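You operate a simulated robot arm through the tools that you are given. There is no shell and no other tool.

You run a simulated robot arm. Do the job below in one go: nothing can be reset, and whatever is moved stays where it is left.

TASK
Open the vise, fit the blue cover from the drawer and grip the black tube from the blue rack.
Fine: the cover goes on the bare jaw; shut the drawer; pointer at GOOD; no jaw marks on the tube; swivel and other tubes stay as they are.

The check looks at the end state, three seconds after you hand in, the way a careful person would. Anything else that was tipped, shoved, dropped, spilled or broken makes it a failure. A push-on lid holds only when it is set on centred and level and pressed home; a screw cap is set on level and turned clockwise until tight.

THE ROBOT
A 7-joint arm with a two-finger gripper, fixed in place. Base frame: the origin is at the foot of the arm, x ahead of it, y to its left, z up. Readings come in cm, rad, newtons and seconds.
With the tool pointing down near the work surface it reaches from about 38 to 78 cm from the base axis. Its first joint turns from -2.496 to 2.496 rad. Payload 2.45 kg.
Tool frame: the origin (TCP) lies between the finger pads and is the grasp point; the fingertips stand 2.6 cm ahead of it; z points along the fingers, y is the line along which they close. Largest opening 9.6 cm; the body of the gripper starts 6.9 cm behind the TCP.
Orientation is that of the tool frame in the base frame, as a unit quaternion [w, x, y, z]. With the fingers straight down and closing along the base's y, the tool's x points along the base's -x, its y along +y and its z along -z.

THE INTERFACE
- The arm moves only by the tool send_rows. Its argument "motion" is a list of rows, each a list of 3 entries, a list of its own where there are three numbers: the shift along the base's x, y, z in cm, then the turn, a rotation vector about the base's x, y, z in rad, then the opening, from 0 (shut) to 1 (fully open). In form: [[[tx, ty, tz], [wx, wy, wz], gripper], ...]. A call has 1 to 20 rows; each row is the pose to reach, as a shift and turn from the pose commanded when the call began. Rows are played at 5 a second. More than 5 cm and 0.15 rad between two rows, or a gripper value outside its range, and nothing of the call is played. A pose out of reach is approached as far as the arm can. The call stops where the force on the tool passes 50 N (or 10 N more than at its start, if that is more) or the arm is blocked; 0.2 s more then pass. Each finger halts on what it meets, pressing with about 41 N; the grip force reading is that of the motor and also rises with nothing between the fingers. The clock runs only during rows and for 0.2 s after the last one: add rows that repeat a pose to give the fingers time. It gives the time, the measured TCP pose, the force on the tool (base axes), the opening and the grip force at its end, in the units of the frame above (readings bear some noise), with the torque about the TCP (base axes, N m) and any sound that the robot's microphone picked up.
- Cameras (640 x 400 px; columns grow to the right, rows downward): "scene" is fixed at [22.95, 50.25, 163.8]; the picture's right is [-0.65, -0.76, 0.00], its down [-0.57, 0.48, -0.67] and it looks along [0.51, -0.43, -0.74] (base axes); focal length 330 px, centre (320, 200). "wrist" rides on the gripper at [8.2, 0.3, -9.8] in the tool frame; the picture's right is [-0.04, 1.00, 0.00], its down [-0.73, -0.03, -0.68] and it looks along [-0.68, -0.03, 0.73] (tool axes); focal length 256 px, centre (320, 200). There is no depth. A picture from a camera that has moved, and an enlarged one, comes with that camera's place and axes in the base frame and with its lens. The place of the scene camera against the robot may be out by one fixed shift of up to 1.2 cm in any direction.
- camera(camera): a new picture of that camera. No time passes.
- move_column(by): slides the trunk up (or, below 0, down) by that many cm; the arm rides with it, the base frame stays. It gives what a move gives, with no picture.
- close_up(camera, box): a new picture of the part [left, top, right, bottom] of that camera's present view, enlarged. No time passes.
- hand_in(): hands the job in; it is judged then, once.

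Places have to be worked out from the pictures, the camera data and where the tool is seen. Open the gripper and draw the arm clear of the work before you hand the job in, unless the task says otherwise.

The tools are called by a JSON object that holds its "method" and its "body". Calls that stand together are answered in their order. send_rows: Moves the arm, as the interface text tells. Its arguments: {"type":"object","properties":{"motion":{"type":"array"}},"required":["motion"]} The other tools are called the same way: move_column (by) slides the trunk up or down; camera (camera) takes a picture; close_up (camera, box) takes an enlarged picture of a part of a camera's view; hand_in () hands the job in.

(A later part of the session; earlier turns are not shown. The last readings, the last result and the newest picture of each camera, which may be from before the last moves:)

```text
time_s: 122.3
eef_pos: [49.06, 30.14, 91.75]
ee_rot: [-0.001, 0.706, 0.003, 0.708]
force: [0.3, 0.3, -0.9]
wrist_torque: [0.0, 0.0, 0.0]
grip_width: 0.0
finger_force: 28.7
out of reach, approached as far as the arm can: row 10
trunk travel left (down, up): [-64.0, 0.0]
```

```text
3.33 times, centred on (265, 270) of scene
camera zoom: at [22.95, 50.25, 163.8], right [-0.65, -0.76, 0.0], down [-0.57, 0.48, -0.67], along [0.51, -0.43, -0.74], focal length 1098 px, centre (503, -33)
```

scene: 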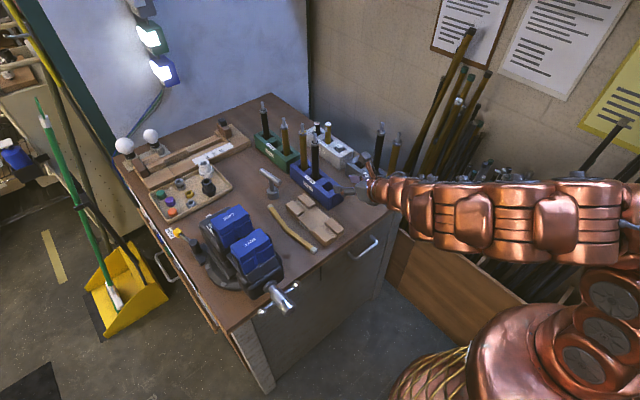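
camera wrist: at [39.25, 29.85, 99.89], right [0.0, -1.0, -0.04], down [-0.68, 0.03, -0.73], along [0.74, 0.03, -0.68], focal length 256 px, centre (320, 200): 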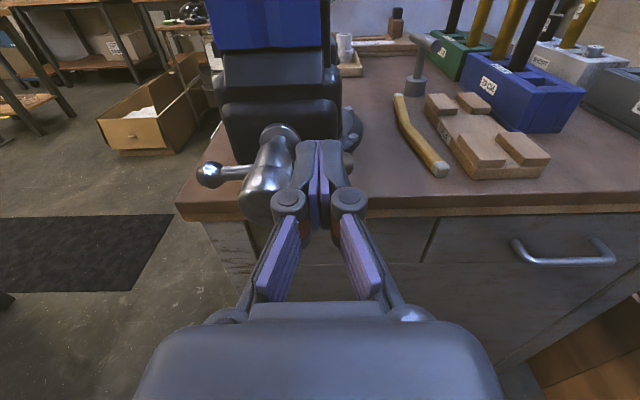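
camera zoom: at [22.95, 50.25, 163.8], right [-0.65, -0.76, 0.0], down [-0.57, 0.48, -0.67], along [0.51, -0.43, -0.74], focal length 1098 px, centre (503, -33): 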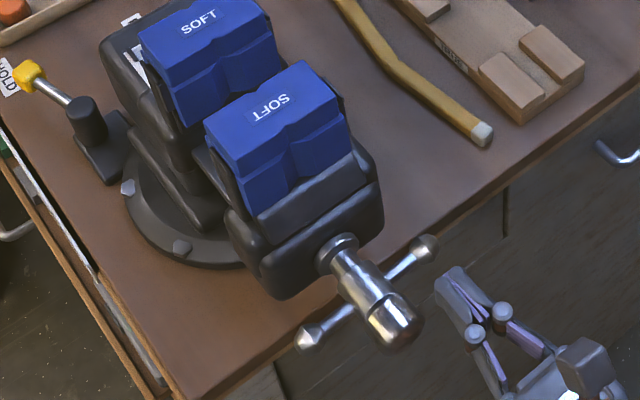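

The T-bar is at x≈55.9, centre (34, 88). I slide in above its −y arm and drive it clockwise (closing) about 270°, following the screw's advance.

{"method": "send_rows", "body": {"motion": [[[2.6, 0, -0.6], [0, 0, 0], 0], [[5.2, 0, -1.2], [0, 0, 0], 0], [[5.3, -0.59, -2.78], [0, 0, 0], 0], [[5.45, -0.65, -4.4], [0, 0, 0], 0], [[5.6, -0.15, -5.93], [0, 0, 0], 0], [[5.8, 0.85, -7.21], [0, 0, 0], 0], [[6.0, 2.22, -8.06], [0, 0, 0], 0], [[6.15, 3.8, -8.4], [0, 0, 0], 0], [[6.3, 5.4, -8.17], [0, 0, 0], 0], [[6.5, 6.82, -7.41], [0, 0, 0], 0], [[6.7, 7.9, -6.21], [0, 0, 0], 0], [[6.85, 8.51, -4.72], [0, 0, 0], 0], [[7.05, 8.57, -3.1], [0, 0, 0], 0], [[7.2, 8.07, -1.57], [0, 0, 0], 0], [[7.4, 7.07, -0.3], [0, 0, 0], 0], [[7.55, 5.7, 0.56], [0, 0, 0], 0]]}}

{"method": "camera", "body": {"camera": "wrist"}}

{"method": "close_up", "body": {"camera": "scene", "box": [200, 200, 330, 330]}}

```text
time_s: 125.9
eef_pos: [55.08, 35.84, 90.64]
ee_rot: [-0.007, 0.708, 0.008, 0.706]
force: [-43.3, 22.7, -5.0]
wrist_torque: [0.74, -0.02, 1.17]
grip_width: 0.59
finger_force: 28.2
out of reach, approached as far as the arm can: row 10, 11, 12, 13, 14, 15, 16
trunk travel left (down, up): [-64.0, 0.0]
stopped in row 16: the force on the tool passed its limit at 51 N (the readings are from after the stop); the commanded pose is now the measured one
```

```text
taken
camera wrist: at [45.32, 35.35, 98.95], right [0.02, -1.0, -0.04], down [-0.68, 0.01, -0.73], along [0.73, 0.04, -0.68], focal length 256 px, centre (320, 200)
```

wrist: 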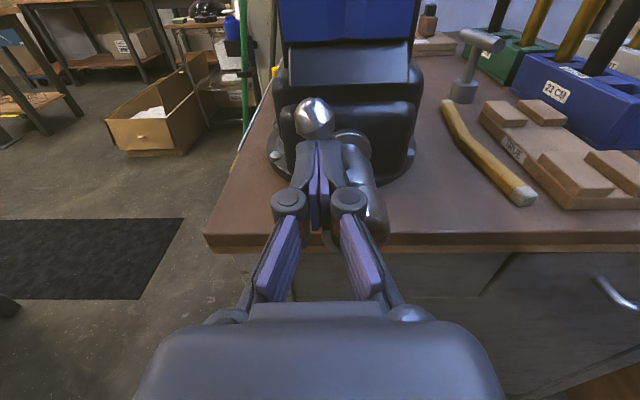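

```text
3.08 times, centred on (265, 265) of scene
camera zoom: at [22.95, 50.25, 163.8], right [-0.65, -0.76, 0.0], down [-0.57, 0.48, -0.67], along [0.51, -0.43, -0.74], focal length 1014 px, centre (489, 0)
```

zoom: 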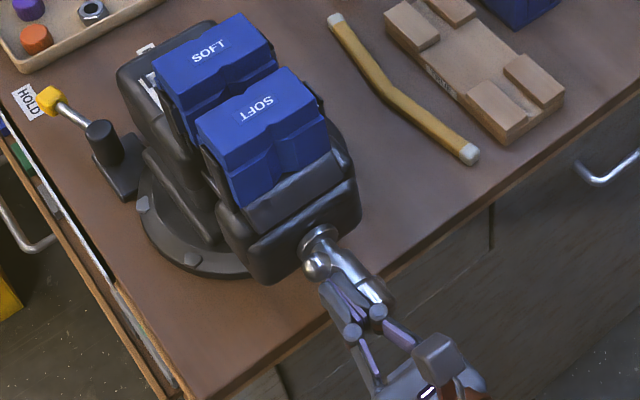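

The arm ran short in x near the end and the tip pressed axially on the ball (51 N stop); the jaw has closed a good way though. I pull straight back and check the current gap.

{"method": "send_rows", "body": {"motion": [[[-2, 0, 0], [0, 0, 0], 0], [[-4, 0, 0], [0, 0, 0], 0], [[-6, 0, 2], [0, 0, 0], 0], [[-6, 0, 5], [0, 0, 0], 0]]}}

{"method": "close_up", "body": {"camera": "scene", "box": [195, 195, 295, 285]}}

{"method": "camera", "body": {"camera": "wrist"}}

```text
time_s: 126.9
eef_pos: [49.51, 35.06, 95.69]
ee_rot: [-0.003, 0.708, 0.004, 0.706]
force: [-0.2, -0.3, 0.9]
wrist_torque: [0.01, 0.02, 0.0]
grip_width: 0.02
finger_force: 28.4
trunk travel left (down, up): [-64.0, 0.0]
```

```text
4.44 times, centred on (245, 240) of scene
camera zoom: at [22.95, 50.25, 163.8], right [-0.65, -0.76, 0.0], down [-0.57, 0.48, -0.67], along [0.51, -0.43, -0.74], focal length 1464 px, centre (653, 22)
```

zoom: 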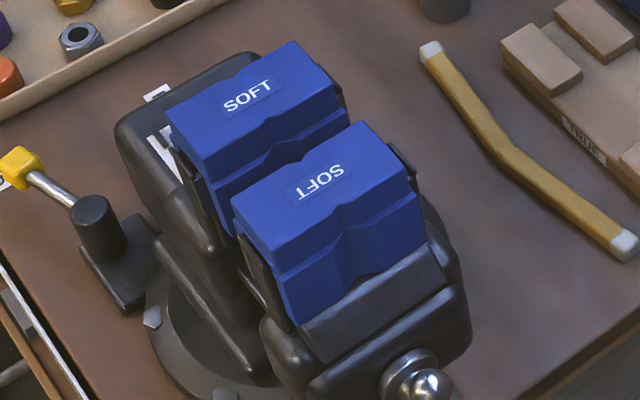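

```text
taken
camera wrist: at [39.68, 34.78, 103.9], right [0.01, -1.0, -0.04], down [-0.68, 0.02, -0.73], along [0.73, 0.03, -0.68], focal length 256 px, centre (320, 200)
```

wrist: 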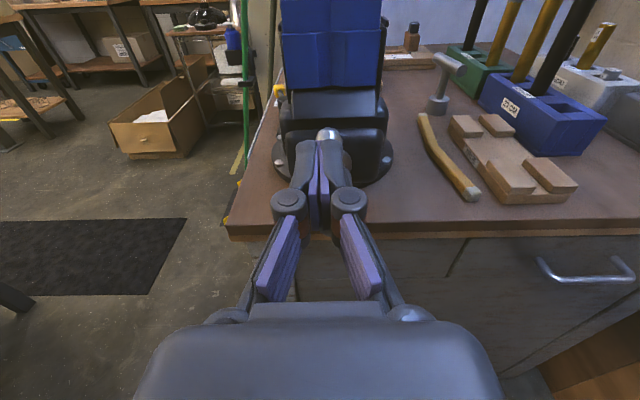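

The near cover moved +2.3 cm (apex gap now ≈3.6). About 0.5 cm more is needed, with the bar now upright. I lift a bit, drop the trunk 8 cm for better reach, and line up on the bar's left side.

{"method": "send_rows", "body": {"motion": [[[0, 1.5, 3], [0, 0, 0], 0], [[0, 2.5, 5], [0, 0, 0], 0]]}}

{"method": "move_column", "body": {"by": -8}}

{"method": "camera", "body": {"camera": "wrist"}}

{"method": "close_up", "body": {"camera": "scene", "box": [220, 230, 320, 320]}}

```text
time_s: 127.5
eef_pos: [49.53, 36.19, 97.65]
ee_rot: [-0.003, 0.708, 0.003, 0.706]
force: [0.6, -0.4, -0.3]
wrist_torque: [0.0, -0.03, -0.03]
grip_width: 0.02
finger_force: 28.5
out of reach, approached as far as the arm can: row 1, 2
trunk travel left (down, up): [-64.0, 0.0]
```

```text
time_s: 128.7
eef_pos: [49.42, 36.09, 89.67]
ee_rot: [-0.003, 0.708, 0.003, 0.707]
force: [0.3, -0.6, 0.2]
wrist_torque: [0.01, 0.02, -0.03]
grip_width: 0.0
finger_force: 28.6
trunk travel left (down, up): [-56.0, 8.0]
```

```text
taken
camera wrist: at [39.7, 35.8, 97.88], right [0.01, -1.0, -0.04], down [-0.68, 0.02, -0.73], along [0.73, 0.03, -0.68], focal length 256 px, centre (320, 200)
```

wrist: 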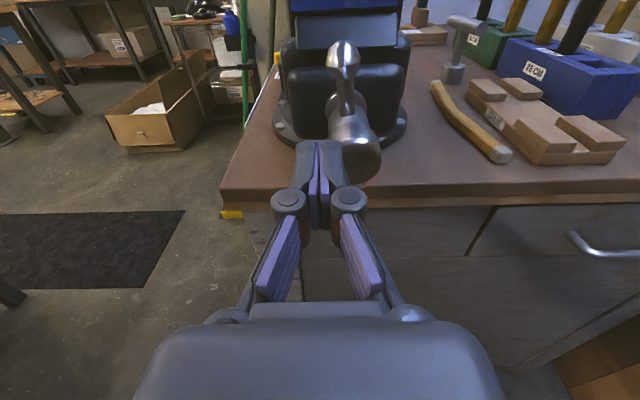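

```text
4.44 times, centred on (270, 275) of scene
camera zoom: at [22.95, 50.25, 163.8], right [-0.65, -0.76, 0.0], down [-0.57, 0.48, -0.67], along [0.51, -0.43, -0.74], focal length 1464 px, centre (542, -133)
```

zoom: 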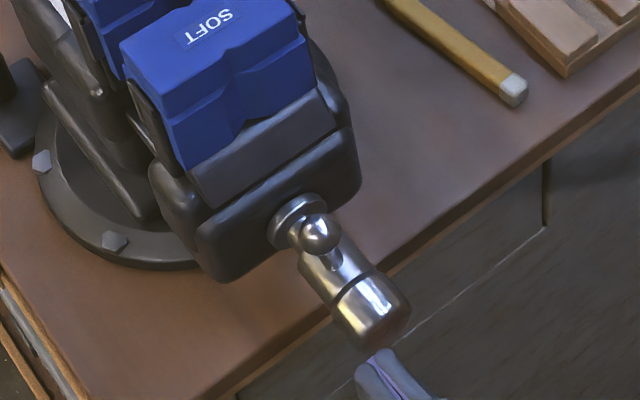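

The bar stands upright with its ball at about (58.2, 34.5, 93). I approach on its +y side and push it toward −y by roughly 55°.

{"method": "send_rows", "body": {"motion": [[[0, 0.8, 2.3], [0, 0, 0], 0], [[3.5, 0.8, 2.3], [0, 0, 0], 0], [[7.1, 0.8, 2.3], [0, 0, 0], 0], [[7.1, 0.8, 2.3], [0, 0, 0], 0], [[7.15, -0.39, 2.7], [0, 0, 0], 0], [[7.25, -1.58, 2.96], [0, 0, 0], 0], [[7.4, -2.8, 2.91], [0, 0, 0], 0], [[7.5, -3.73, 2.64], [0, 0, 0], 0]]}}

{"method": "close_up", "body": {"camera": "scene", "box": [195, 195, 295, 285]}}

{"method": "camera", "body": {"camera": "wrist"}}

```text
time_s: 129.9
eef_pos: [53.64, 36.97, 87.94]
ee_rot: [-0.01, 0.713, 0.013, 0.701]
force: [-30.5, 39.9, -8.5]
wrist_torque: [0.25, 0.0, 0.01]
grip_width: 0.01
finger_force: 28.5
out of reach, approached as far as the arm can: row 1, 2, 3, 4, 5, 6
trunk travel left (down, up): [-56.0, 8.0]
stopped in row 6: the force on the tool passed its limit at 73 N (the readings are from after the stop); the commanded pose is now the measured one
```

```text
4.44 times, centred on (245, 240) of scene
camera zoom: at [22.95, 50.25, 163.8], right [-0.65, -0.76, 0.0], down [-0.57, 0.48, -0.67], along [0.51, -0.43, -0.74], focal length 1464 px, centre (653, 22)
```

zoom: 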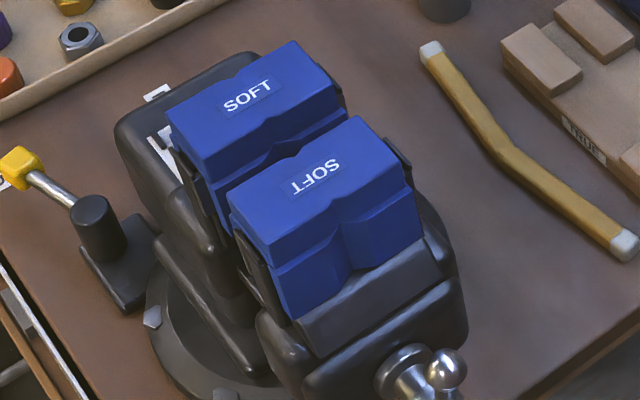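

```text
taken
camera wrist: at [43.94, 36.35, 96.28], right [0.03, -1.0, -0.04], down [-0.69, 0.0, -0.72], along [0.72, 0.05, -0.69], focal length 256 px, centre (320, 200)
```

wrist: 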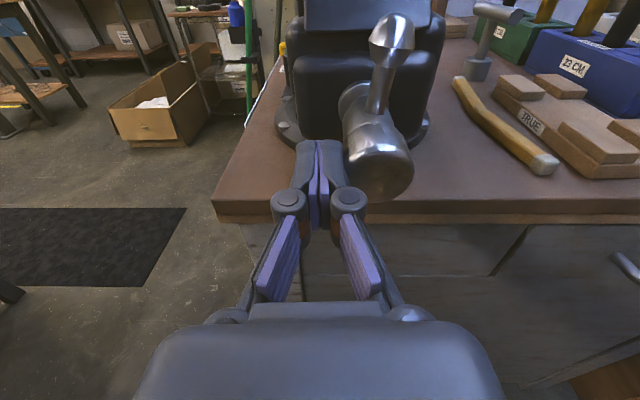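

The arm is hitting a posture limit here (it sagged to z≈88 beside the hub). I back straight out and return to the open posture that worked for cranking earlier.

{"method": "send_rows", "body": {"motion": [[[-1, 0.6, 0], [0, 0, 0], 0], [[-3, 0.8, 0], [0, 0, 0], 0], [[-5, 0.8, 1], [0, 0, 0], 0], [[-5, 0.8, 4], [0, 0.1, 0], 0], [[-5, 0.8, 8], [0, 0.22, 0], 0], [[-4, 0, 12], [0, 0.34, 0], 0], [[-2, -1, 15], [0, 0.46, 0], 0], [[1, -2, 18], [0, 0.58, 0], 0], [[4, -3, 21], [0, 0.7, 0], 0], [[7.5, -3.5, 23], [0, 0.8, 0], 0], [[11, -3.7, 24], [0, 0.8, 0], 0]]}}

{"method": "camera", "body": {"camera": "wrist"}}

{"method": "camera", "body": {"camera": "scene"}}

```text
time_s: 132.3
eef_pos: [64.87, 31.61, 111.87]
ee_rot: [-0.007, 0.93, 0.001, 0.368]
force: [0.1, -0.2, 0.1]
wrist_torque: [-0.03, 0.0, 0.01]
grip_width: 0.01
finger_force: 29.0
out of reach, approached as far as the arm can: row 4, 5, 6, 7
trunk travel left (down, up): [-56.0, 8.0]
```

```text
taken
camera wrist: at [64.15, 31.16, 124.68], right [-0.02, -1.0, -0.04], down [-1.0, 0.02, -0.01], along [0.01, 0.04, -1.0], focal length 256 px, centre (320, 200)
```

wrist: 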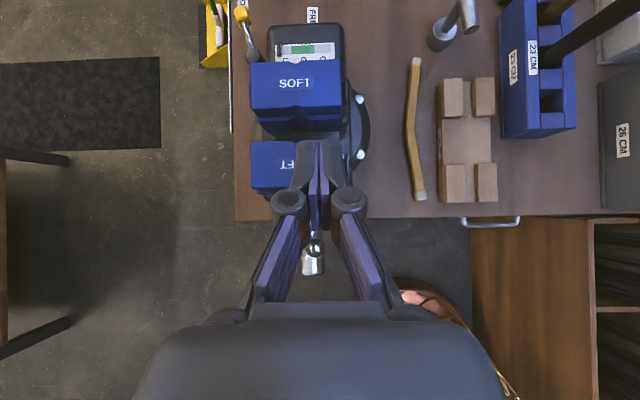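

```text
taken
```

scene: 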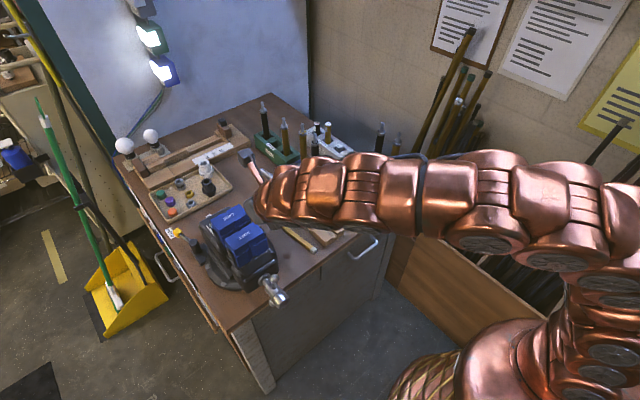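

Back in an open posture. I'll take the same top view as before to measure the current gap.

{"method": "send_rows", "body": {"motion": [[[2.5, 1, 0], [0.014, 0, 0], 0.5], [[5.5, 2.5, 0], [0.014, 0, 0], 1], [[5.5, 2.5, 0], [0.014, 0, 0], 1], [[5.5, 2.5, 0], [0.014, 0, 0], 1]]}}

{"method": "close_up", "body": {"camera": "wrist", "box": [275, 165, 385, 245]}}

{"method": "camera", "body": {"camera": "wrist"}}

```text
time_s: 133.3
eef_pos: [70.51, 34.31, 111.94]
ee_rot: [-0.014, 0.929, -0.001, 0.37]
force: [0.5, 0.9, 0.4]
wrist_torque: [-0.04, 0.01, 0.0]
grip_width: 8.89
finger_force: 0.0
trunk travel left (down, up): [-56.0, 8.0]
```

```text
5.00 times, centred on (330, 205) of wrist
camera zoom: at [69.67, 33.68, 124.73], right [-0.02, -1.0, -0.06], down [-1.0, 0.02, -0.01], along [0.01, 0.06, -1.0], focal length 1280 px, centre (270, 175)
```

zoom: 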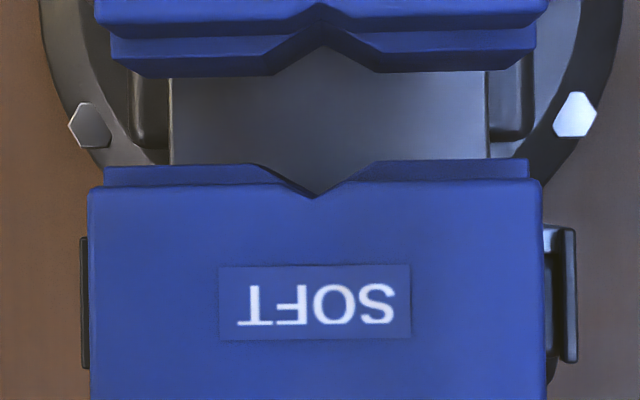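

```text
taken
camera wrist: at [69.67, 33.68, 124.73], right [-0.02, -1.0, -0.06], down [-1.0, 0.02, -0.01], along [0.01, 0.06, -1.0], focal length 256 px, centre (320, 200)
```

wrist: 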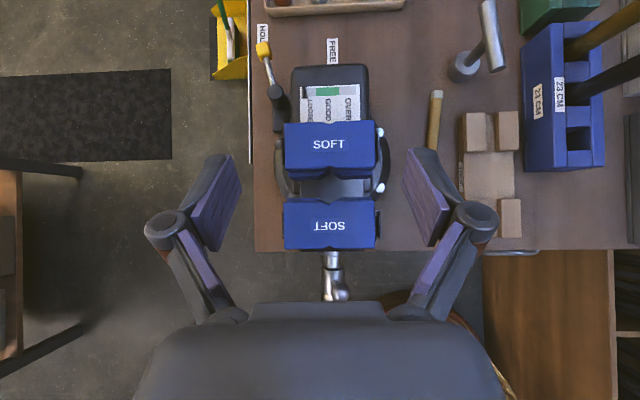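

The gap is now 3.4 cm apex-to-apex (≈0.85 cm clearance for the 2.25 cm tube) — fine for dropping the tube in upright. I return to the tube, fixing a small roll error on the way, this time gripping higher on it.

{"method": "send_rows", "body": {"motion": [[[-1, -3.5, 0], [-0.007, -0.03, -0.002], 0.9], [[-2, -7.5, 0], [-0.014, -0.06, -0.004], 0.8], [[-2, -11.5, 0], [-0.02, -0.1, -0.006], 0.7], [[-2, -15.5, 0], [-0.027, -0.14, -0.0086], 0.6], [[-2, -19.5, 0], [-0.027, -0.18, -0.0086], 0.6], [[-2, -23.5, 0], [-0.027, -0.22, -0.0086], 0.6], [[-2, -27.5, 0], [-0.027, -0.26, -0.0086], 0.6], [[-2, -31.5, 0], [-0.027, -0.289, -0.0086], 0.6], [[-1.5, -35.7, -2], [-0.027, -0.289, -0.0086], 0.6], [[-1.5, -35.7, -6], [-0.027, -0.289, -0.0086], 0.6], [[-1.5, -35.7, -10.5], [-0.027, -0.289, -0.0086], 0.6], [[-1.5, -35.7, -15.5], [-0.027, -0.289, -0.0086], 0.6], [[-1.5, -35.7, -15.5], [-0.027, -0.289, -0.0086], 0.6]]}}

{"method": "camera", "body": {"camera": "wrist"}}

```text
time_s: 136.1
eef_pos: [69.06, -1.35, 96.61]
ee_rot: [-0.001, 0.866, 0.003, 0.5]
force: [-0.3, 0.4, 0.5]
wrist_torque: [0.02, -0.03, -0.02]
grip_width: 5.77
finger_force: 0.1
trunk travel left (down, up): [-56.0, 8.0]
```

```text
taken
camera wrist: at [64.59, -1.7, 108.61], right [-0.02, -1.0, -0.03], down [-0.95, 0.02, -0.3], along [0.3, 0.03, -0.95], focal length 256 px, centre (320, 200)
```

wrist: 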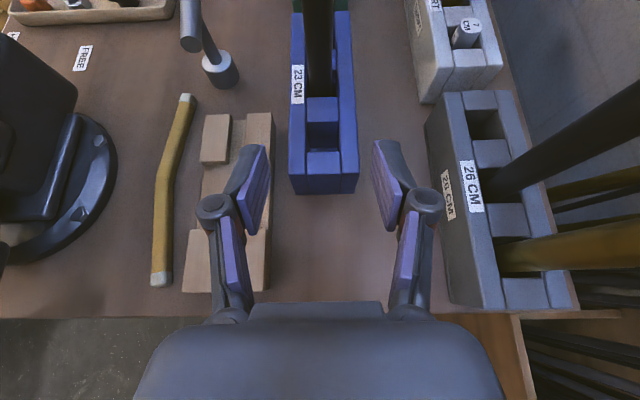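

Aligned. Advance around the tube and close on it.

{"method": "send_rows", "body": {"motion": [[[4, 0, -0.2], [0, 0, 0], 0.6], [[8, 0, -0.4], [0, 0, 0], 0.6], [[11, 0, -0.4], [0, 0, 0], 0.6], [[13.2, 0, -0.4], [0, 0, 0], 0.6], [[15.1, 0, -0.4], [0, 0, 0], 0.6], [[15.1, 0, -0.4], [0, 0, 0], 0.4], [[15.1, 0, -0.4], [0, 0, 0], 0.2], [[15.1, 0, -0.4], [0, 0, 0], 0.15], [[15.1, 0, -0.4], [0, 0, 0], 0.15]]}}

{"method": "camera", "body": {"camera": "wrist"}}

{"method": "close_up", "body": {"camera": "scene", "box": [275, 115, 375, 205]}}

```text
time_s: 138.1
eef_pos: [84.04, -1.49, 96.18]
ee_rot: [0.0, 0.867, 0.002, 0.499]
force: [0.7, -0.8, 0.6]
wrist_torque: [-0.06, -0.06, 0.01]
grip_width: 2.28
finger_force: 41.0
trunk travel left (down, up): [-56.0, 8.0]
```

```text
taken
camera wrist: at [79.66, -1.7, 108.1], right [-0.02, -1.0, -0.03], down [-0.96, 0.02, -0.29], along [0.3, 0.03, -0.95], focal length 256 px, centre (320, 200)
```

wrist: 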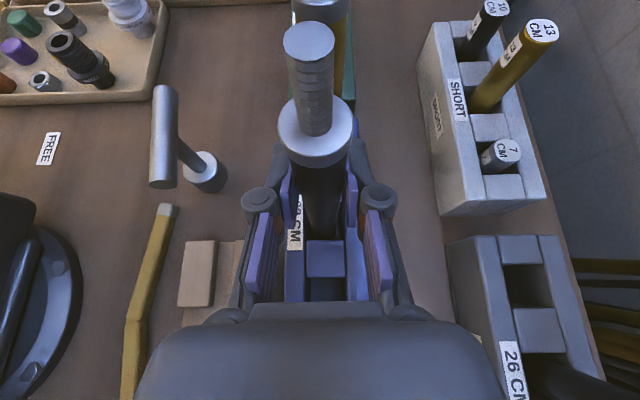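

```text
4.44 times, centred on (325, 160) of scene
camera zoom: at [22.95, 50.25, 163.8], right [-0.65, -0.76, 0.0], down [-0.57, 0.48, -0.67], along [0.51, -0.43, -0.74], focal length 1464 px, centre (298, 378)
```

zoom: 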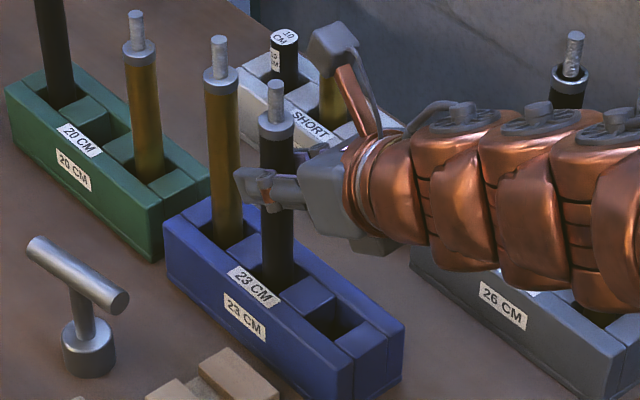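

Gripped at 2.28 cm. Lift straight up out of the rack.

{"method": "send_rows", "body": {"motion": [[[0, 0, 1], [0, 0, 0], 0.15], [[0, 0, 2.5], [0, 0, 0], 0.15], [[0, 0, 4.5], [0, 0, 0], 0.15], [[0, 0, 6.5], [0, 0, 0], 0.15], [[0, 0, 8.5], [0, 0, 0], 0.15], [[0, 0, 10], [0, 0, 0], 0.15]]}}

{"method": "camera", "body": {"camera": "wrist"}}

{"method": "close_up", "body": {"camera": "scene", "box": [265, 95, 385, 205]}}

```text
time_s: 139.5
eef_pos: [84.12, -1.48, 106.03]
ee_rot: [0.0, 0.866, 0.002, 0.499]
force: [0.4, -0.5, -2.0]
wrist_torque: [0.02, -0.01, 0.02]
grip_width: 2.25
finger_force: 41.3
trunk travel left (down, up): [-56.0, 8.0]
```

```text
taken
camera wrist: at [79.72, -1.71, 118.11], right [-0.02, -1.0, -0.03], down [-0.96, 0.02, -0.29], along [0.29, 0.03, -0.96], focal length 256 px, centre (320, 200)
```

wrist: 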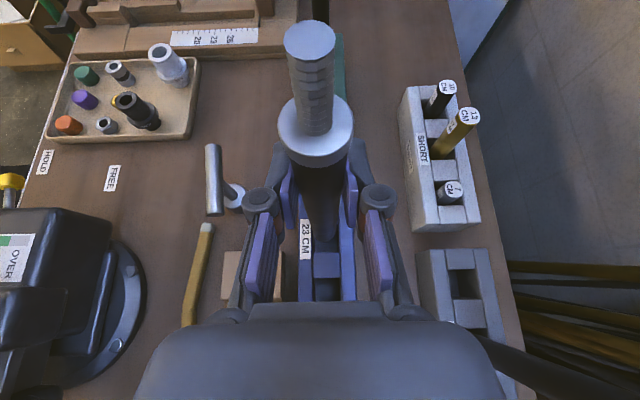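

```text
3.64 times, centred on (325, 150) of scene
camera zoom: at [22.95, 50.25, 163.8], right [-0.65, -0.76, 0.0], down [-0.57, 0.48, -0.67], along [0.51, -0.43, -0.74], focal length 1198 px, centre (302, 382)
```

zoom: 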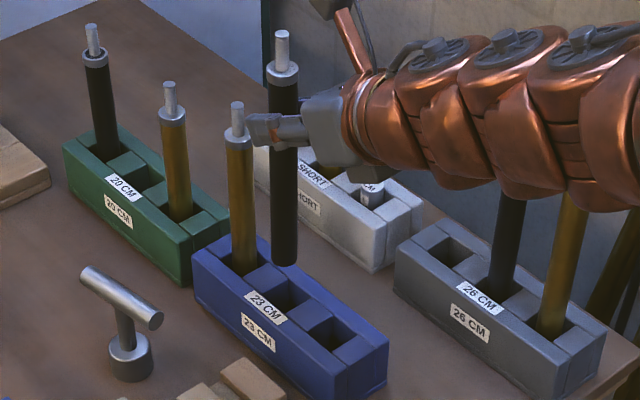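

The tube is out; its bottom is ≈15.6 cm below the TCP. I draw back from the racks, then raise the trunk 8 cm so the tube clears the covers.

{"method": "send_rows", "body": {"motion": [[[-3, 0, 0.5], [0, 0, 0], 0.15], [[-6, 0, 1], [0, 0, 0], 0.15], [[-9, 0.5, 1.5], [0, 0, 0], 0.15], [[-12, 1, 2], [0, 0, 0], 0.15], [[-14, 1.5, 2], [0, 0, 0], 0.15]]}}

{"method": "move_column", "body": {"by": 8}}

{"method": "camera", "body": {"camera": "scene"}}

```text
time_s: 140.7
eef_pos: [69.96, -0.08, 108.09]
ee_rot: [0.0, 0.866, 0.001, 0.501]
force: [0.2, -1.0, -2.1]
wrist_torque: [-0.01, -0.01, 0.03]
grip_width: 2.22
finger_force: 40.9
trunk travel left (down, up): [-56.0, 8.0]
```

```text
time_s: 141.9
eef_pos: [69.98, 0.22, 115.93]
ee_rot: [-0.001, 0.867, 0.002, 0.499]
force: [0.6, -1.1, -2.4]
wrist_torque: [0.03, 0.01, 0.01]
grip_width: 2.24
finger_force: 40.6
trunk travel left (down, up): [-64.0, 0.0]
```

```text
taken
```

scene: 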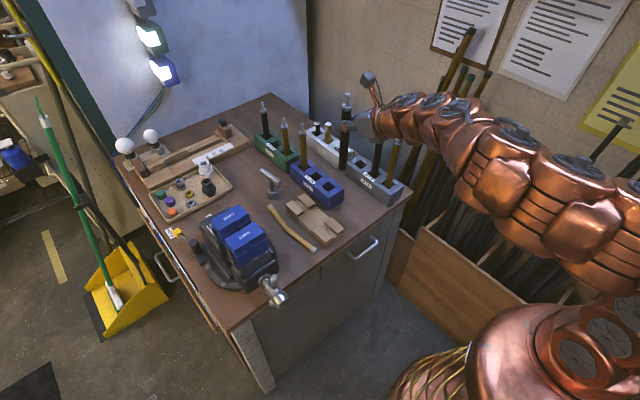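

Now carry the tube over to above the vise gap (axis target ≈(71.2, 34.1)), bottom held above the covers.

{"method": "send_rows", "body": {"motion": [[[0, 4.2, 1], [0, 0, 0], 0.15], [[0, 8.4, 2], [0, 0, 0], 0.15], [[0, 12.6, 3], [0, 0, 0], 0.15], [[0.2, 16.8, 3.6], [0, 0, 0], 0.15], [[0.4, 21, 3.6], [0, 0, 0], 0.15], [[0.6, 25.2, 3.6], [0, 0, 0], 0.15], [[0.8, 29.4, 3.6], [0, 0, 0], 0.15], [[1.0, 32, 3.6], [0, 0, 0], 0.15], [[1.1, 33.9, 3.6], [0, 0, 0], 0.15], [[1.1, 33.9, 3.6], [0, 0, 0], 0.15]]}}

{"method": "camera", "body": {"camera": "wrist"}}

{"method": "close_up", "body": {"camera": "scene", "box": [195, 140, 315, 260]}}

{"method": "close_up", "body": {"camera": "wrist", "box": [250, 20, 390, 260]}}

```text
time_s: 144.1
eef_pos: [71.12, 33.96, 119.72]
ee_rot: [-0.001, 0.866, 0.003, 0.5]
force: [-0.1, -0.6, -2.5]
wrist_torque: [0.02, 0.0, -0.04]
grip_width: 2.24
finger_force: 41.0
trunk travel left (down, up): [-64.0, 0.0]
```

```text
taken
camera wrist: at [66.77, 33.73, 131.7], right [-0.02, -1.0, -0.03], down [-0.96, 0.02, -0.29], along [0.3, 0.03, -0.95], focal length 256 px, centre (320, 200)
```

wrist: 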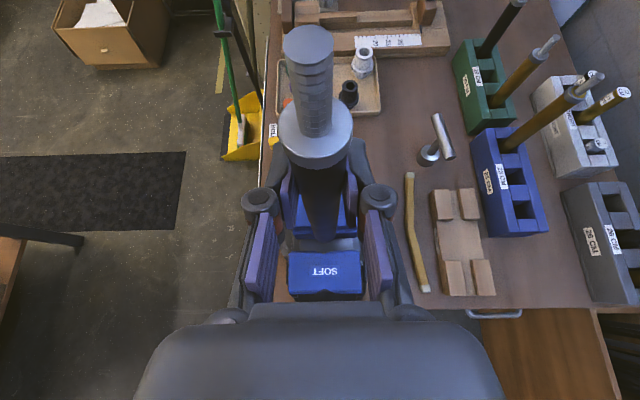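

```text
3.33 times, centred on (255, 200) of scene
camera zoom: at [22.95, 50.25, 163.8], right [-0.65, -0.76, 0.0], down [-0.57, 0.48, -0.67], along [0.51, -0.43, -0.74], focal length 1098 px, centre (537, 200)
```

zoom: 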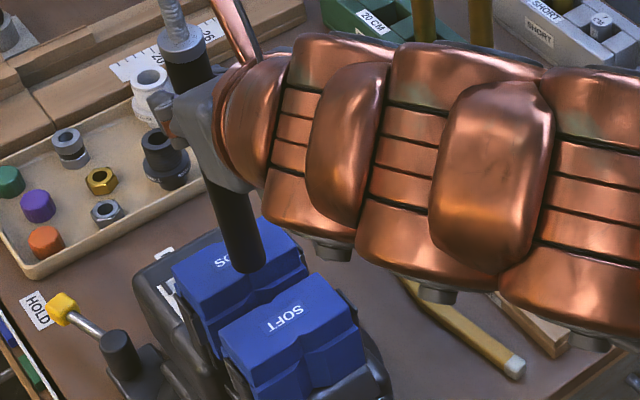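

```text
1.67 times, centred on (320, 140) of wrist
camera zoom: at [66.77, 33.73, 131.7], right [-0.02, -1.0, -0.03], down [-0.96, 0.02, -0.29], along [0.3, 0.03, -0.95], focal length 427 px, centre (320, 300)
```

zoom: 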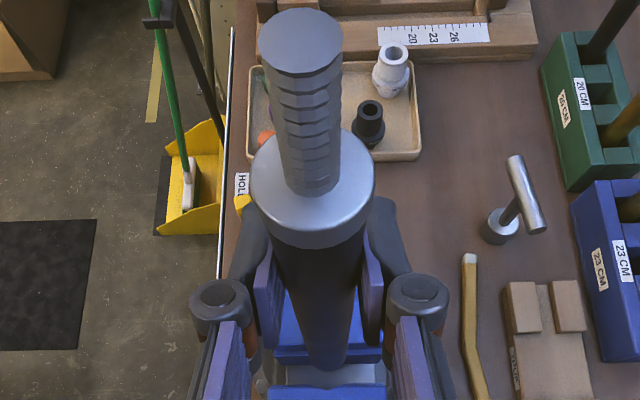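

The tube hangs vertically over the gap. I need the fine offset of its lower end relative to the V's, so I zoom from both cameras.

{"method": "close_up", "body": {"camera": "wrist", "box": [280, 190, 370, 310]}}

{"method": "close_up", "body": {"camera": "scene", "box": [205, 200, 265, 250]}}

```text
3.33 times, centred on (325, 250) of wrist
camera zoom: at [66.77, 33.73, 131.7], right [-0.02, -1.0, -0.03], down [-0.96, 0.02, -0.29], along [0.3, 0.03, -0.95], focal length 853 px, centre (303, 33)
```

zoom: 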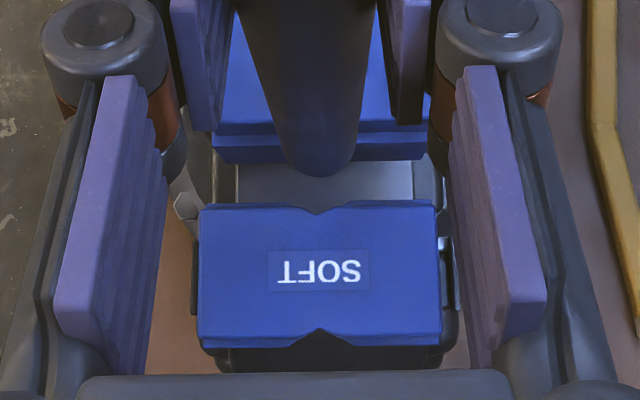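

```text
8.00 times, centred on (235, 225) of scene
camera zoom: at [22.95, 50.25, 163.8], right [-0.65, -0.76, 0.0], down [-0.57, 0.48, -0.67], along [0.51, -0.43, -0.74], focal length 2636 px, centre (1000, 0)
```

zoom: 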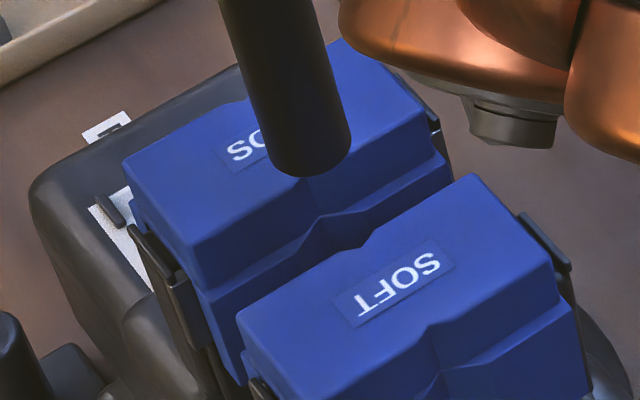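

Same-frame measurements: tube axis (71.7, 34.0), gap centre (71.3, 34.2). I shift −0.38 in x and +0.15 in y, then lower the tube slowly into the gap while watching forces.

{"method": "send_rows", "body": {"motion": [[[-0.38, 0.15, 0], [0, 0, 0], 0.15], [[-0.38, 0.15, -1], [0, 0, 0], 0.15], [[-0.38, 0.15, -2], [0, 0, 0], 0.15], [[-0.38, 0.15, -3], [0, 0, 0], 0.15], [[-0.38, 0.15, -3.8], [0, 0, 0], 0.15], [[-0.38, 0.15, -4.6], [0, 0, 0], 0.15]]}}

{"method": "close_up", "body": {"camera": "wrist", "box": [280, 190, 370, 310]}}

{"method": "close_up", "body": {"camera": "scene", "box": [205, 200, 265, 250]}}

```text
time_s: 145.5
eef_pos: [70.3, 33.83, 115.23]
ee_rot: [-0.002, 0.867, 0.003, 0.498]
force: [-0.7, 0.2, -0.5]
wrist_torque: [-0.01, 0.02, -0.02]
grip_width: 2.23
finger_force: 40.9
out of reach, approached as far as the arm can: row 5, 6
trunk travel left (down, up): [-64.0, 0.0]
```

```text
3.33 times, centred on (325, 250) of wrist
camera zoom: at [66.08, 33.39, 127.34], right [-0.01, -1.0, -0.04], down [-0.96, 0.02, -0.29], along [0.29, 0.03, -0.96], focal length 853 px, centre (303, 33)
```

zoom: 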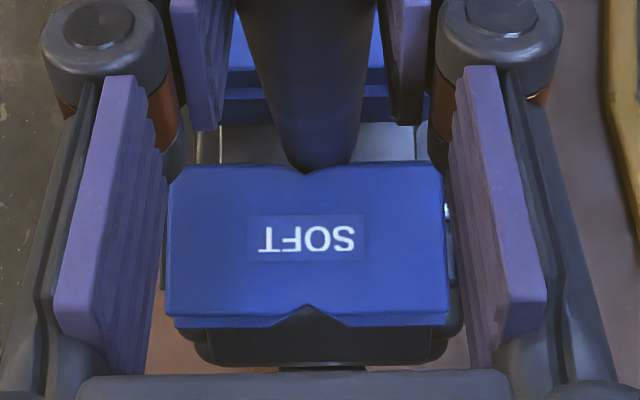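

```text
8.00 times, centred on (235, 225) of scene
camera zoom: at [22.95, 50.25, 163.8], right [-0.65, -0.76, 0.0], down [-0.57, 0.48, -0.67], along [0.51, -0.43, -0.74], focal length 2636 px, centre (1000, 0)
```

zoom: 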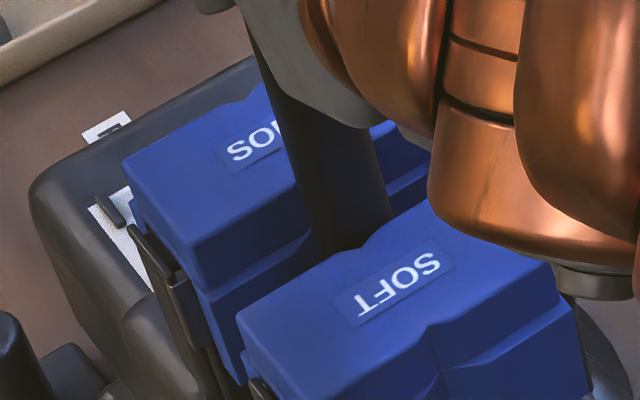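

The arm hits a posture limit on the way down (x/y drifted −0.4/−0.3) though nothing is touching. I go back up 1.5 cm to the aligned pose and will lower with the trunk instead.

{"method": "send_rows", "body": {"motion": [[[0.2, 0.12, 0.8], [0, 0, 0], 0.15], [[0.44, 0.28, 1.6], [0, 0, 0], 0.15], [[0.44, 0.28, 1.6], [0, 0, 0], 0.15]]}}

{"method": "close_up", "body": {"camera": "wrist", "box": [280, 190, 370, 310]}}

```text
time_s: 146.3
eef_pos: [70.84, 33.98, 116.96]
ee_rot: [0.0, 0.867, 0.002, 0.499]
force: [-0.9, -0.9, -1.4]
wrist_torque: [0.0, -0.01, 0.01]
grip_width: 2.21
finger_force: 41.2
trunk travel left (down, up): [-64.0, 0.0]
```

```text
3.33 times, centred on (325, 250) of wrist
camera zoom: at [66.51, 33.7, 128.96], right [-0.01, -1.0, -0.03], down [-0.96, 0.02, -0.29], along [0.29, 0.03, -0.96], focal length 853 px, centre (303, 33)
```

zoom: 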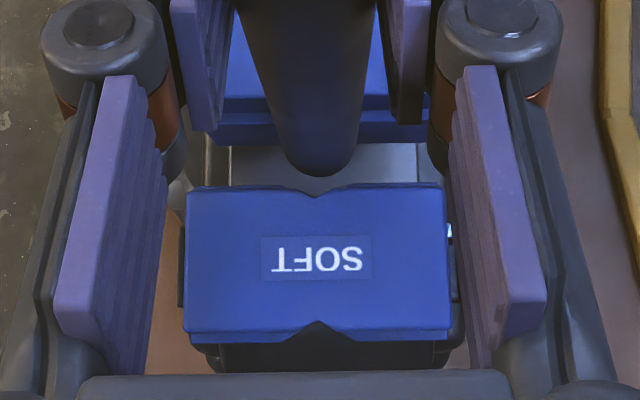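

Aligned: tube axis at x≈71.2 in the gap centre, y within 0.1 cm. Lower with the trunk by 3 cm and check.

{"method": "move_column", "body": {"by": -3}}

{"method": "close_up", "body": {"camera": "wrist", "box": [280, 190, 370, 310]}}

{"method": "close_up", "body": {"camera": "scene", "box": [205, 200, 265, 250]}}

```text
time_s: 147.1
eef_pos: [70.92, 34.04, 113.98]
ee_rot: [-0.001, 0.867, 0.003, 0.499]
force: [0.0, 0.3, -1.8]
wrist_torque: [0.02, 0.0, -0.01]
grip_width: 2.22
finger_force: 41.0
trunk travel left (down, up): [-61.0, 3.0]
```

```text
3.33 times, centred on (325, 250) of wrist
camera zoom: at [66.49, 33.71, 125.97], right [-0.01, -1.0, -0.03], down [-0.96, 0.02, -0.29], along [0.29, 0.03, -0.96], focal length 853 px, centre (303, 33)
```

zoom: 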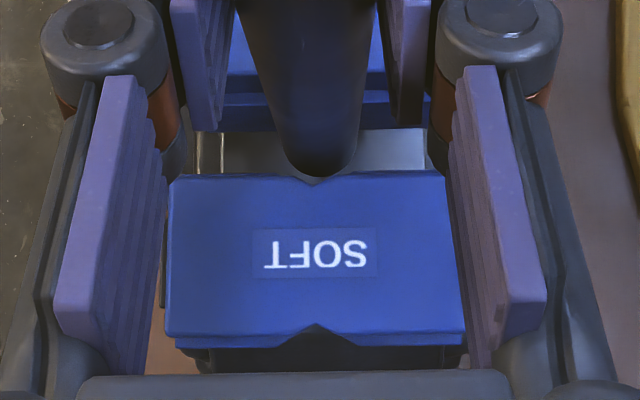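

```text
8.00 times, centred on (235, 225) of scene
camera zoom: at [22.95, 50.25, 163.8], right [-0.65, -0.76, 0.0], down [-0.57, 0.48, -0.67], along [0.51, -0.43, -0.74], focal length 2636 px, centre (1000, 0)
```

zoom: 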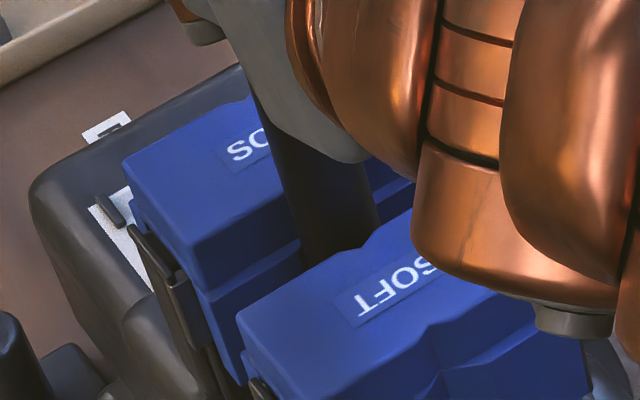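

No contact, tube entering between the V's. Lower 4 cm more with the trunk.

{"method": "move_column", "body": {"by": -4}}

{"method": "close_up", "body": {"camera": "wrist", "box": [280, 190, 370, 310]}}

```text
time_s: 147.9
eef_pos: [71.0, 34.02, 109.84]
ee_rot: [0.0, 0.866, 0.002, 0.5]
force: [0.1, -0.5, -0.5]
wrist_torque: [-0.01, 0.03, -0.03]
grip_width: 2.23
finger_force: 41.1
trunk travel left (down, up): [-57.0, 7.0]
```

```text
3.33 times, centred on (325, 250) of wrist
camera zoom: at [66.49, 33.71, 121.97], right [-0.01, -1.0, -0.03], down [-0.96, 0.02, -0.29], along [0.29, 0.03, -0.96], focal length 853 px, centre (303, 33)
```

zoom: 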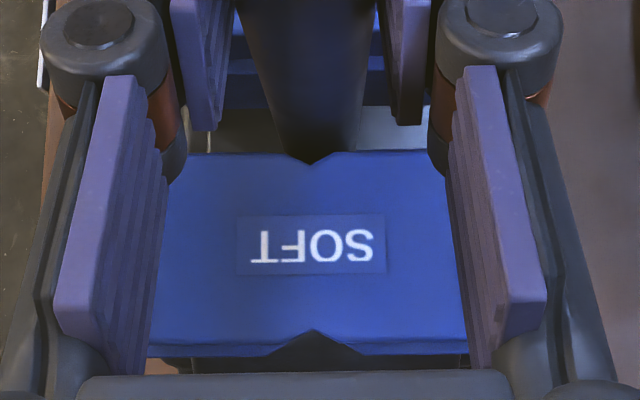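

Still free. Continue down 2 cm, then small steps to feel the slide.

{"method": "move_column", "body": {"by": -2}}

{"method": "move_column", "body": {"by": -0.5}}

{"method": "close_up", "body": {"camera": "wrist", "box": [280, 190, 370, 310]}}

{"method": "close_up", "body": {"camera": "scene", "box": [195, 170, 285, 260]}}

```text
time_s: 148.6
eef_pos: [70.9, 34.02, 108.02]
ee_rot: [-0.001, 0.866, 0.002, 0.5]
force: [0.6, -0.2, -1.0]
wrist_torque: [0.01, 0.04, 0.0]
grip_width: 2.25
finger_force: 41.0
trunk travel left (down, up): [-55.0, 9.0]
```

```text
time_s: 149.1
eef_pos: [70.82, 34.03, 107.41]
ee_rot: [-0.001, 0.867, 0.002, 0.499]
force: [-0.4, -0.4, -1.3]
wrist_torque: [0.01, -0.01, 0.01]
grip_width: 2.22
finger_force: 40.7
trunk travel left (down, up): [-54.5, 9.5]
```

```text
3.33 times, centred on (325, 250) of wrist
camera zoom: at [66.49, 33.71, 119.46], right [-0.01, -1.0, -0.03], down [-0.96, 0.02, -0.29], along [0.29, 0.03, -0.96], focal length 853 px, centre (303, 33)
```

zoom: 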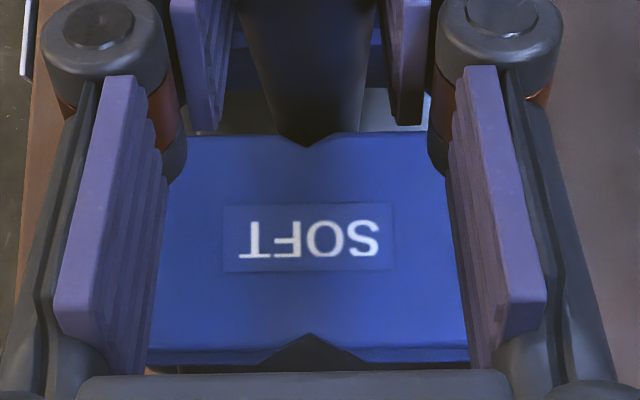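

```text
4.44 times, centred on (240, 215) of scene
camera zoom: at [22.95, 50.25, 163.8], right [-0.65, -0.76, 0.0], down [-0.57, 0.48, -0.67], along [0.51, -0.43, -0.74], focal length 1464 px, centre (676, 133)
```

zoom: 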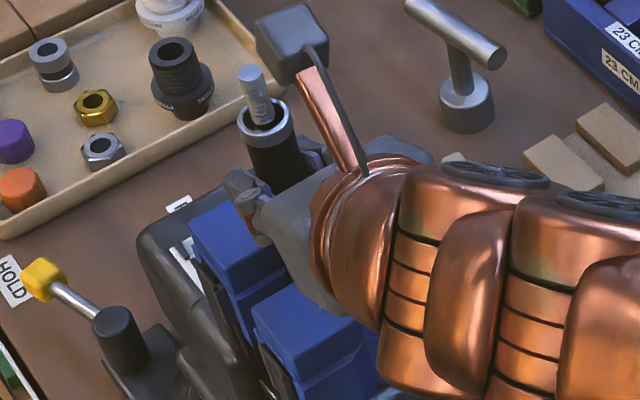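

No contact yet (bottom ≈91.8). Continue in small trunk steps until the tube touches the slide.

{"method": "move_column", "body": {"by": -0.4}}

{"method": "move_column", "body": {"by": -0.4}}

{"method": "move_column", "body": {"by": -0.3}}

```text
time_s: 149.6
eef_pos: [70.88, 33.99, 106.81]
ee_rot: [-0.001, 0.866, 0.003, 0.5]
force: [0.0, 0.1, -1.9]
wrist_torque: [0.02, 0.02, -0.03]
grip_width: 2.2
finger_force: 40.7
trunk travel left (down, up): [-54.1, 9.9]
```

```text
time_s: 150.2
eef_pos: [70.98, 34.1, 106.68]
ee_rot: [0.0, 0.866, 0.002, 0.5]
force: [0.2, -0.1, -1.3]
wrist_torque: [0.01, 0.02, -0.01]
grip_width: 2.23
finger_force: 41.5
trunk travel left (down, up): [-53.7, 10.3]
```

```text
time_s: 150.7
eef_pos: [70.94, 34.02, 106.29]
ee_rot: [-0.002, 0.866, 0.003, 0.499]
force: [0.5, 0.5, -1.6]
wrist_torque: [0.01, 0.02, 0.0]
grip_width: 2.24
finger_force: 40.4
trunk travel left (down, up): [-53.4, 10.6]
```

Not touching yet; a few more small steps (fingertips remain well above the covers).

{"method": "move_column", "body": {"by": -0.4}}

{"method": "move_column", "body": {"by": -0.3}}

{"method": "move_column", "body": {"by": -0.3}}

{"method": "close_up", "body": {"camera": "wrist", "box": [250, 130, 390, 310]}}

{"method": "close_up", "body": {"camera": "scene", "box": [195, 170, 285, 260]}}

```text
time_s: 151.2
eef_pos: [70.87, 34.13, 105.91]
ee_rot: [-0.002, 0.867, 0.004, 0.499]
force: [-0.6, -0.1, -1.2]
wrist_torque: [-0.02, 0.02, -0.01]
grip_width: 2.22
finger_force: 41.2
trunk travel left (down, up): [-53.0, 11.0]
```

```text
time_s: 151.7
eef_pos: [70.75, 33.99, 105.85]
ee_rot: [-0.001, 0.866, 0.002, 0.501]
force: [0.6, -1.7, 16.6]
wrist_torque: [-0.07, -0.23, -0.02]
grip_width: 2.2
finger_force: 40.9
trunk travel left (down, up): [-52.7, 11.3]
```

```text
time_s: 152.2
eef_pos: [70.75, 33.96, 105.69]
ee_rot: [-0.001, 0.865, 0.002, 0.501]
force: [0.6, 0.3, 34.4]
wrist_torque: [0.0, -0.31, -0.02]
grip_width: 2.26
finger_force: 41.2
trunk travel left (down, up): [-52.4, 11.6]
```

```text
2.22 times, centred on (320, 220) of wrist
camera zoom: at [66.33, 33.67, 117.68], right [-0.01, -1.0, -0.04], down [-0.95, 0.02, -0.3], along [0.3, 0.03, -0.95], focal length 569 px, centre (320, 156)
```

zoom: 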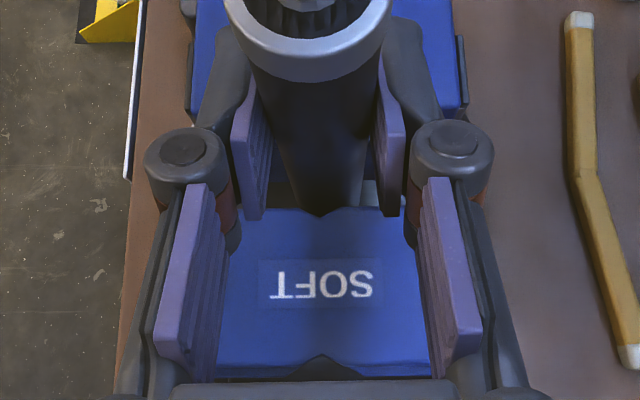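

```text
4.44 times, centred on (240, 215) of scene
camera zoom: at [22.95, 50.25, 163.8], right [-0.65, -0.76, 0.0], down [-0.57, 0.48, -0.67], along [0.51, -0.43, -0.74], focal length 1464 px, centre (676, 133)
```

zoom: 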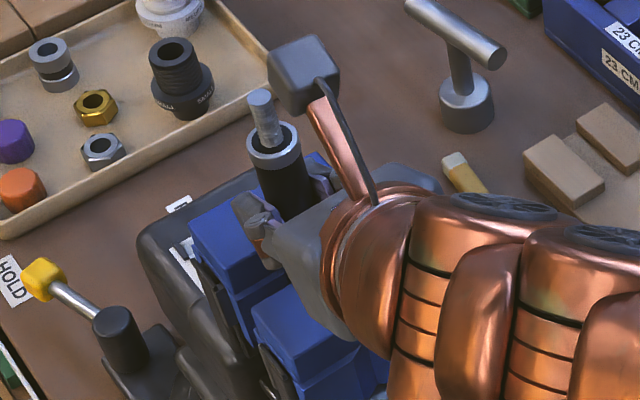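

The tube's foot meets the slide (34 N now). I ease the trunk up slightly to take off the load, then open the fingers so it stands between the V's.

{"method": "move_column", "body": {"by": 0.5}}

{"method": "send_rows", "body": {"motion": [[[0, 0, 0], [0, 0, 0], 0.28], [[0, 0, 0], [0, 0, 0], 0.35], [[0, 0, 0], [0, 0, 0], 0.45], [[0, 0, 0], [0, 0, 0], 0.45]]}}

{"method": "camera", "body": {"camera": "wrist"}}

{"method": "close_up", "body": {"camera": "scene", "box": [195, 170, 285, 260]}}

```text
time_s: 152.8
eef_pos: [70.86, 33.96, 105.69]
ee_rot: [-0.001, 0.868, 0.003, 0.497]
force: [0.3, 1.3, 7.0]
wrist_torque: [0.16, -0.19, 0.03]
grip_width: 2.23
finger_force: 41.7
trunk travel left (down, up): [-52.9, 11.1]
```

```text
time_s: 153.8
eef_pos: [70.96, 33.98, 105.81]
ee_rot: [-0.001, 0.866, 0.003, 0.5]
force: [-0.6, 0.1, -0.9]
wrist_torque: [0.0, 0.03, -0.05]
grip_width: 4.33
finger_force: 0.1
trunk travel left (down, up): [-52.9, 11.1]
```

```text
taken
camera wrist: at [66.49, 33.71, 117.87], right [-0.01, -1.0, -0.03], down [-0.96, 0.02, -0.29], along [0.29, 0.03, -0.96], focal length 256 px, centre (320, 200)
```

wrist: 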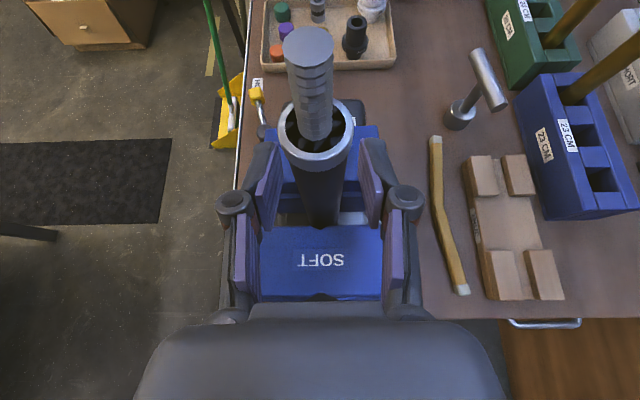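

```text
4.44 times, centred on (240, 215) of scene
camera zoom: at [22.95, 50.25, 163.8], right [-0.65, -0.76, 0.0], down [-0.57, 0.48, -0.67], along [0.51, -0.43, -0.74], focal length 1464 px, centre (676, 133)
```

zoom: 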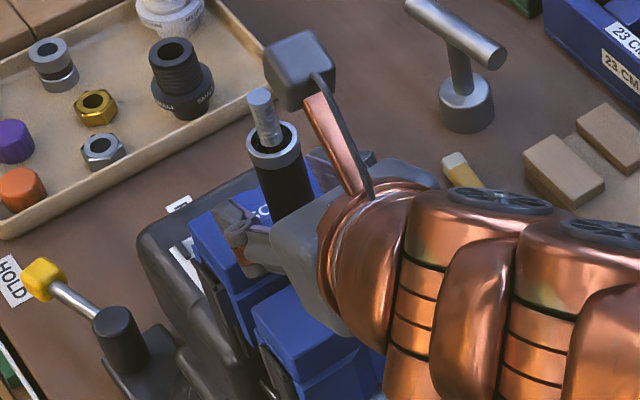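

The tube stands upright on its own. I withdraw straight back along the tool axis.

{"method": "send_rows", "body": {"motion": [[[-1, 0, 0.58], [0, 0, 0], 0.5], [[-2.5, 0, 1.45], [0, 0, 0], 0.5], [[-5, 0, 2.9], [0, 0, 0], 0.5], [[-8, 0, 4.6], [0, 0, 0], 0.5], [[-10, 0, 6], [0, 0, 0], 0.5]]}}

{"method": "camera", "body": {"camera": "wrist"}}

{"method": "close_up", "body": {"camera": "scene", "box": [195, 150, 315, 300]}}

```text
time_s: 155.0
eef_pos: [60.77, 33.96, 111.73]
ee_rot: [-0.001, 0.867, 0.002, 0.498]
force: [0.8, -0.2, -0.7]
wrist_torque: [0.0, -0.02, 0.0]
grip_width: 4.81
finger_force: 0.0
trunk travel left (down, up): [-52.9, 11.1]
```

```text
taken
camera wrist: at [56.47, 33.74, 123.81], right [-0.01, -1.0, -0.03], down [-0.96, 0.02, -0.29], along [0.29, 0.03, -0.96], focal length 256 px, centre (320, 200)
```

wrist: 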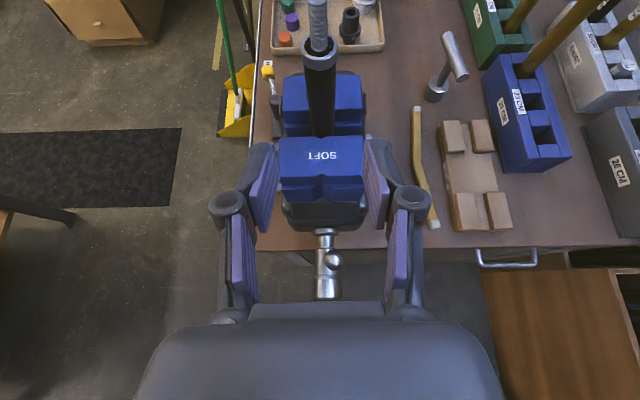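

```text
2.67 times, centred on (255, 225) of scene
camera zoom: at [22.95, 50.25, 163.8], right [-0.65, -0.76, 0.0], down [-0.57, 0.48, -0.67], along [0.51, -0.43, -0.74], focal length 879 px, centre (493, 133)
```

zoom: 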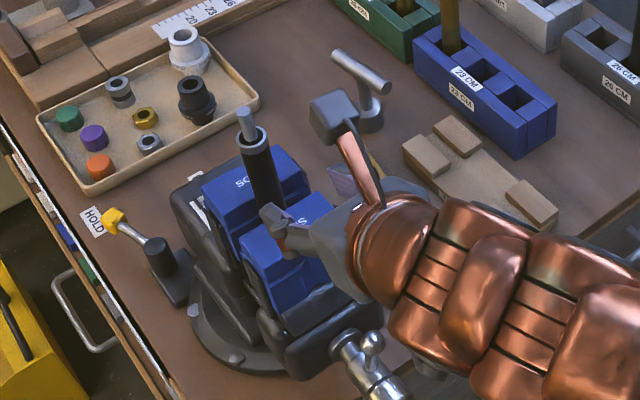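

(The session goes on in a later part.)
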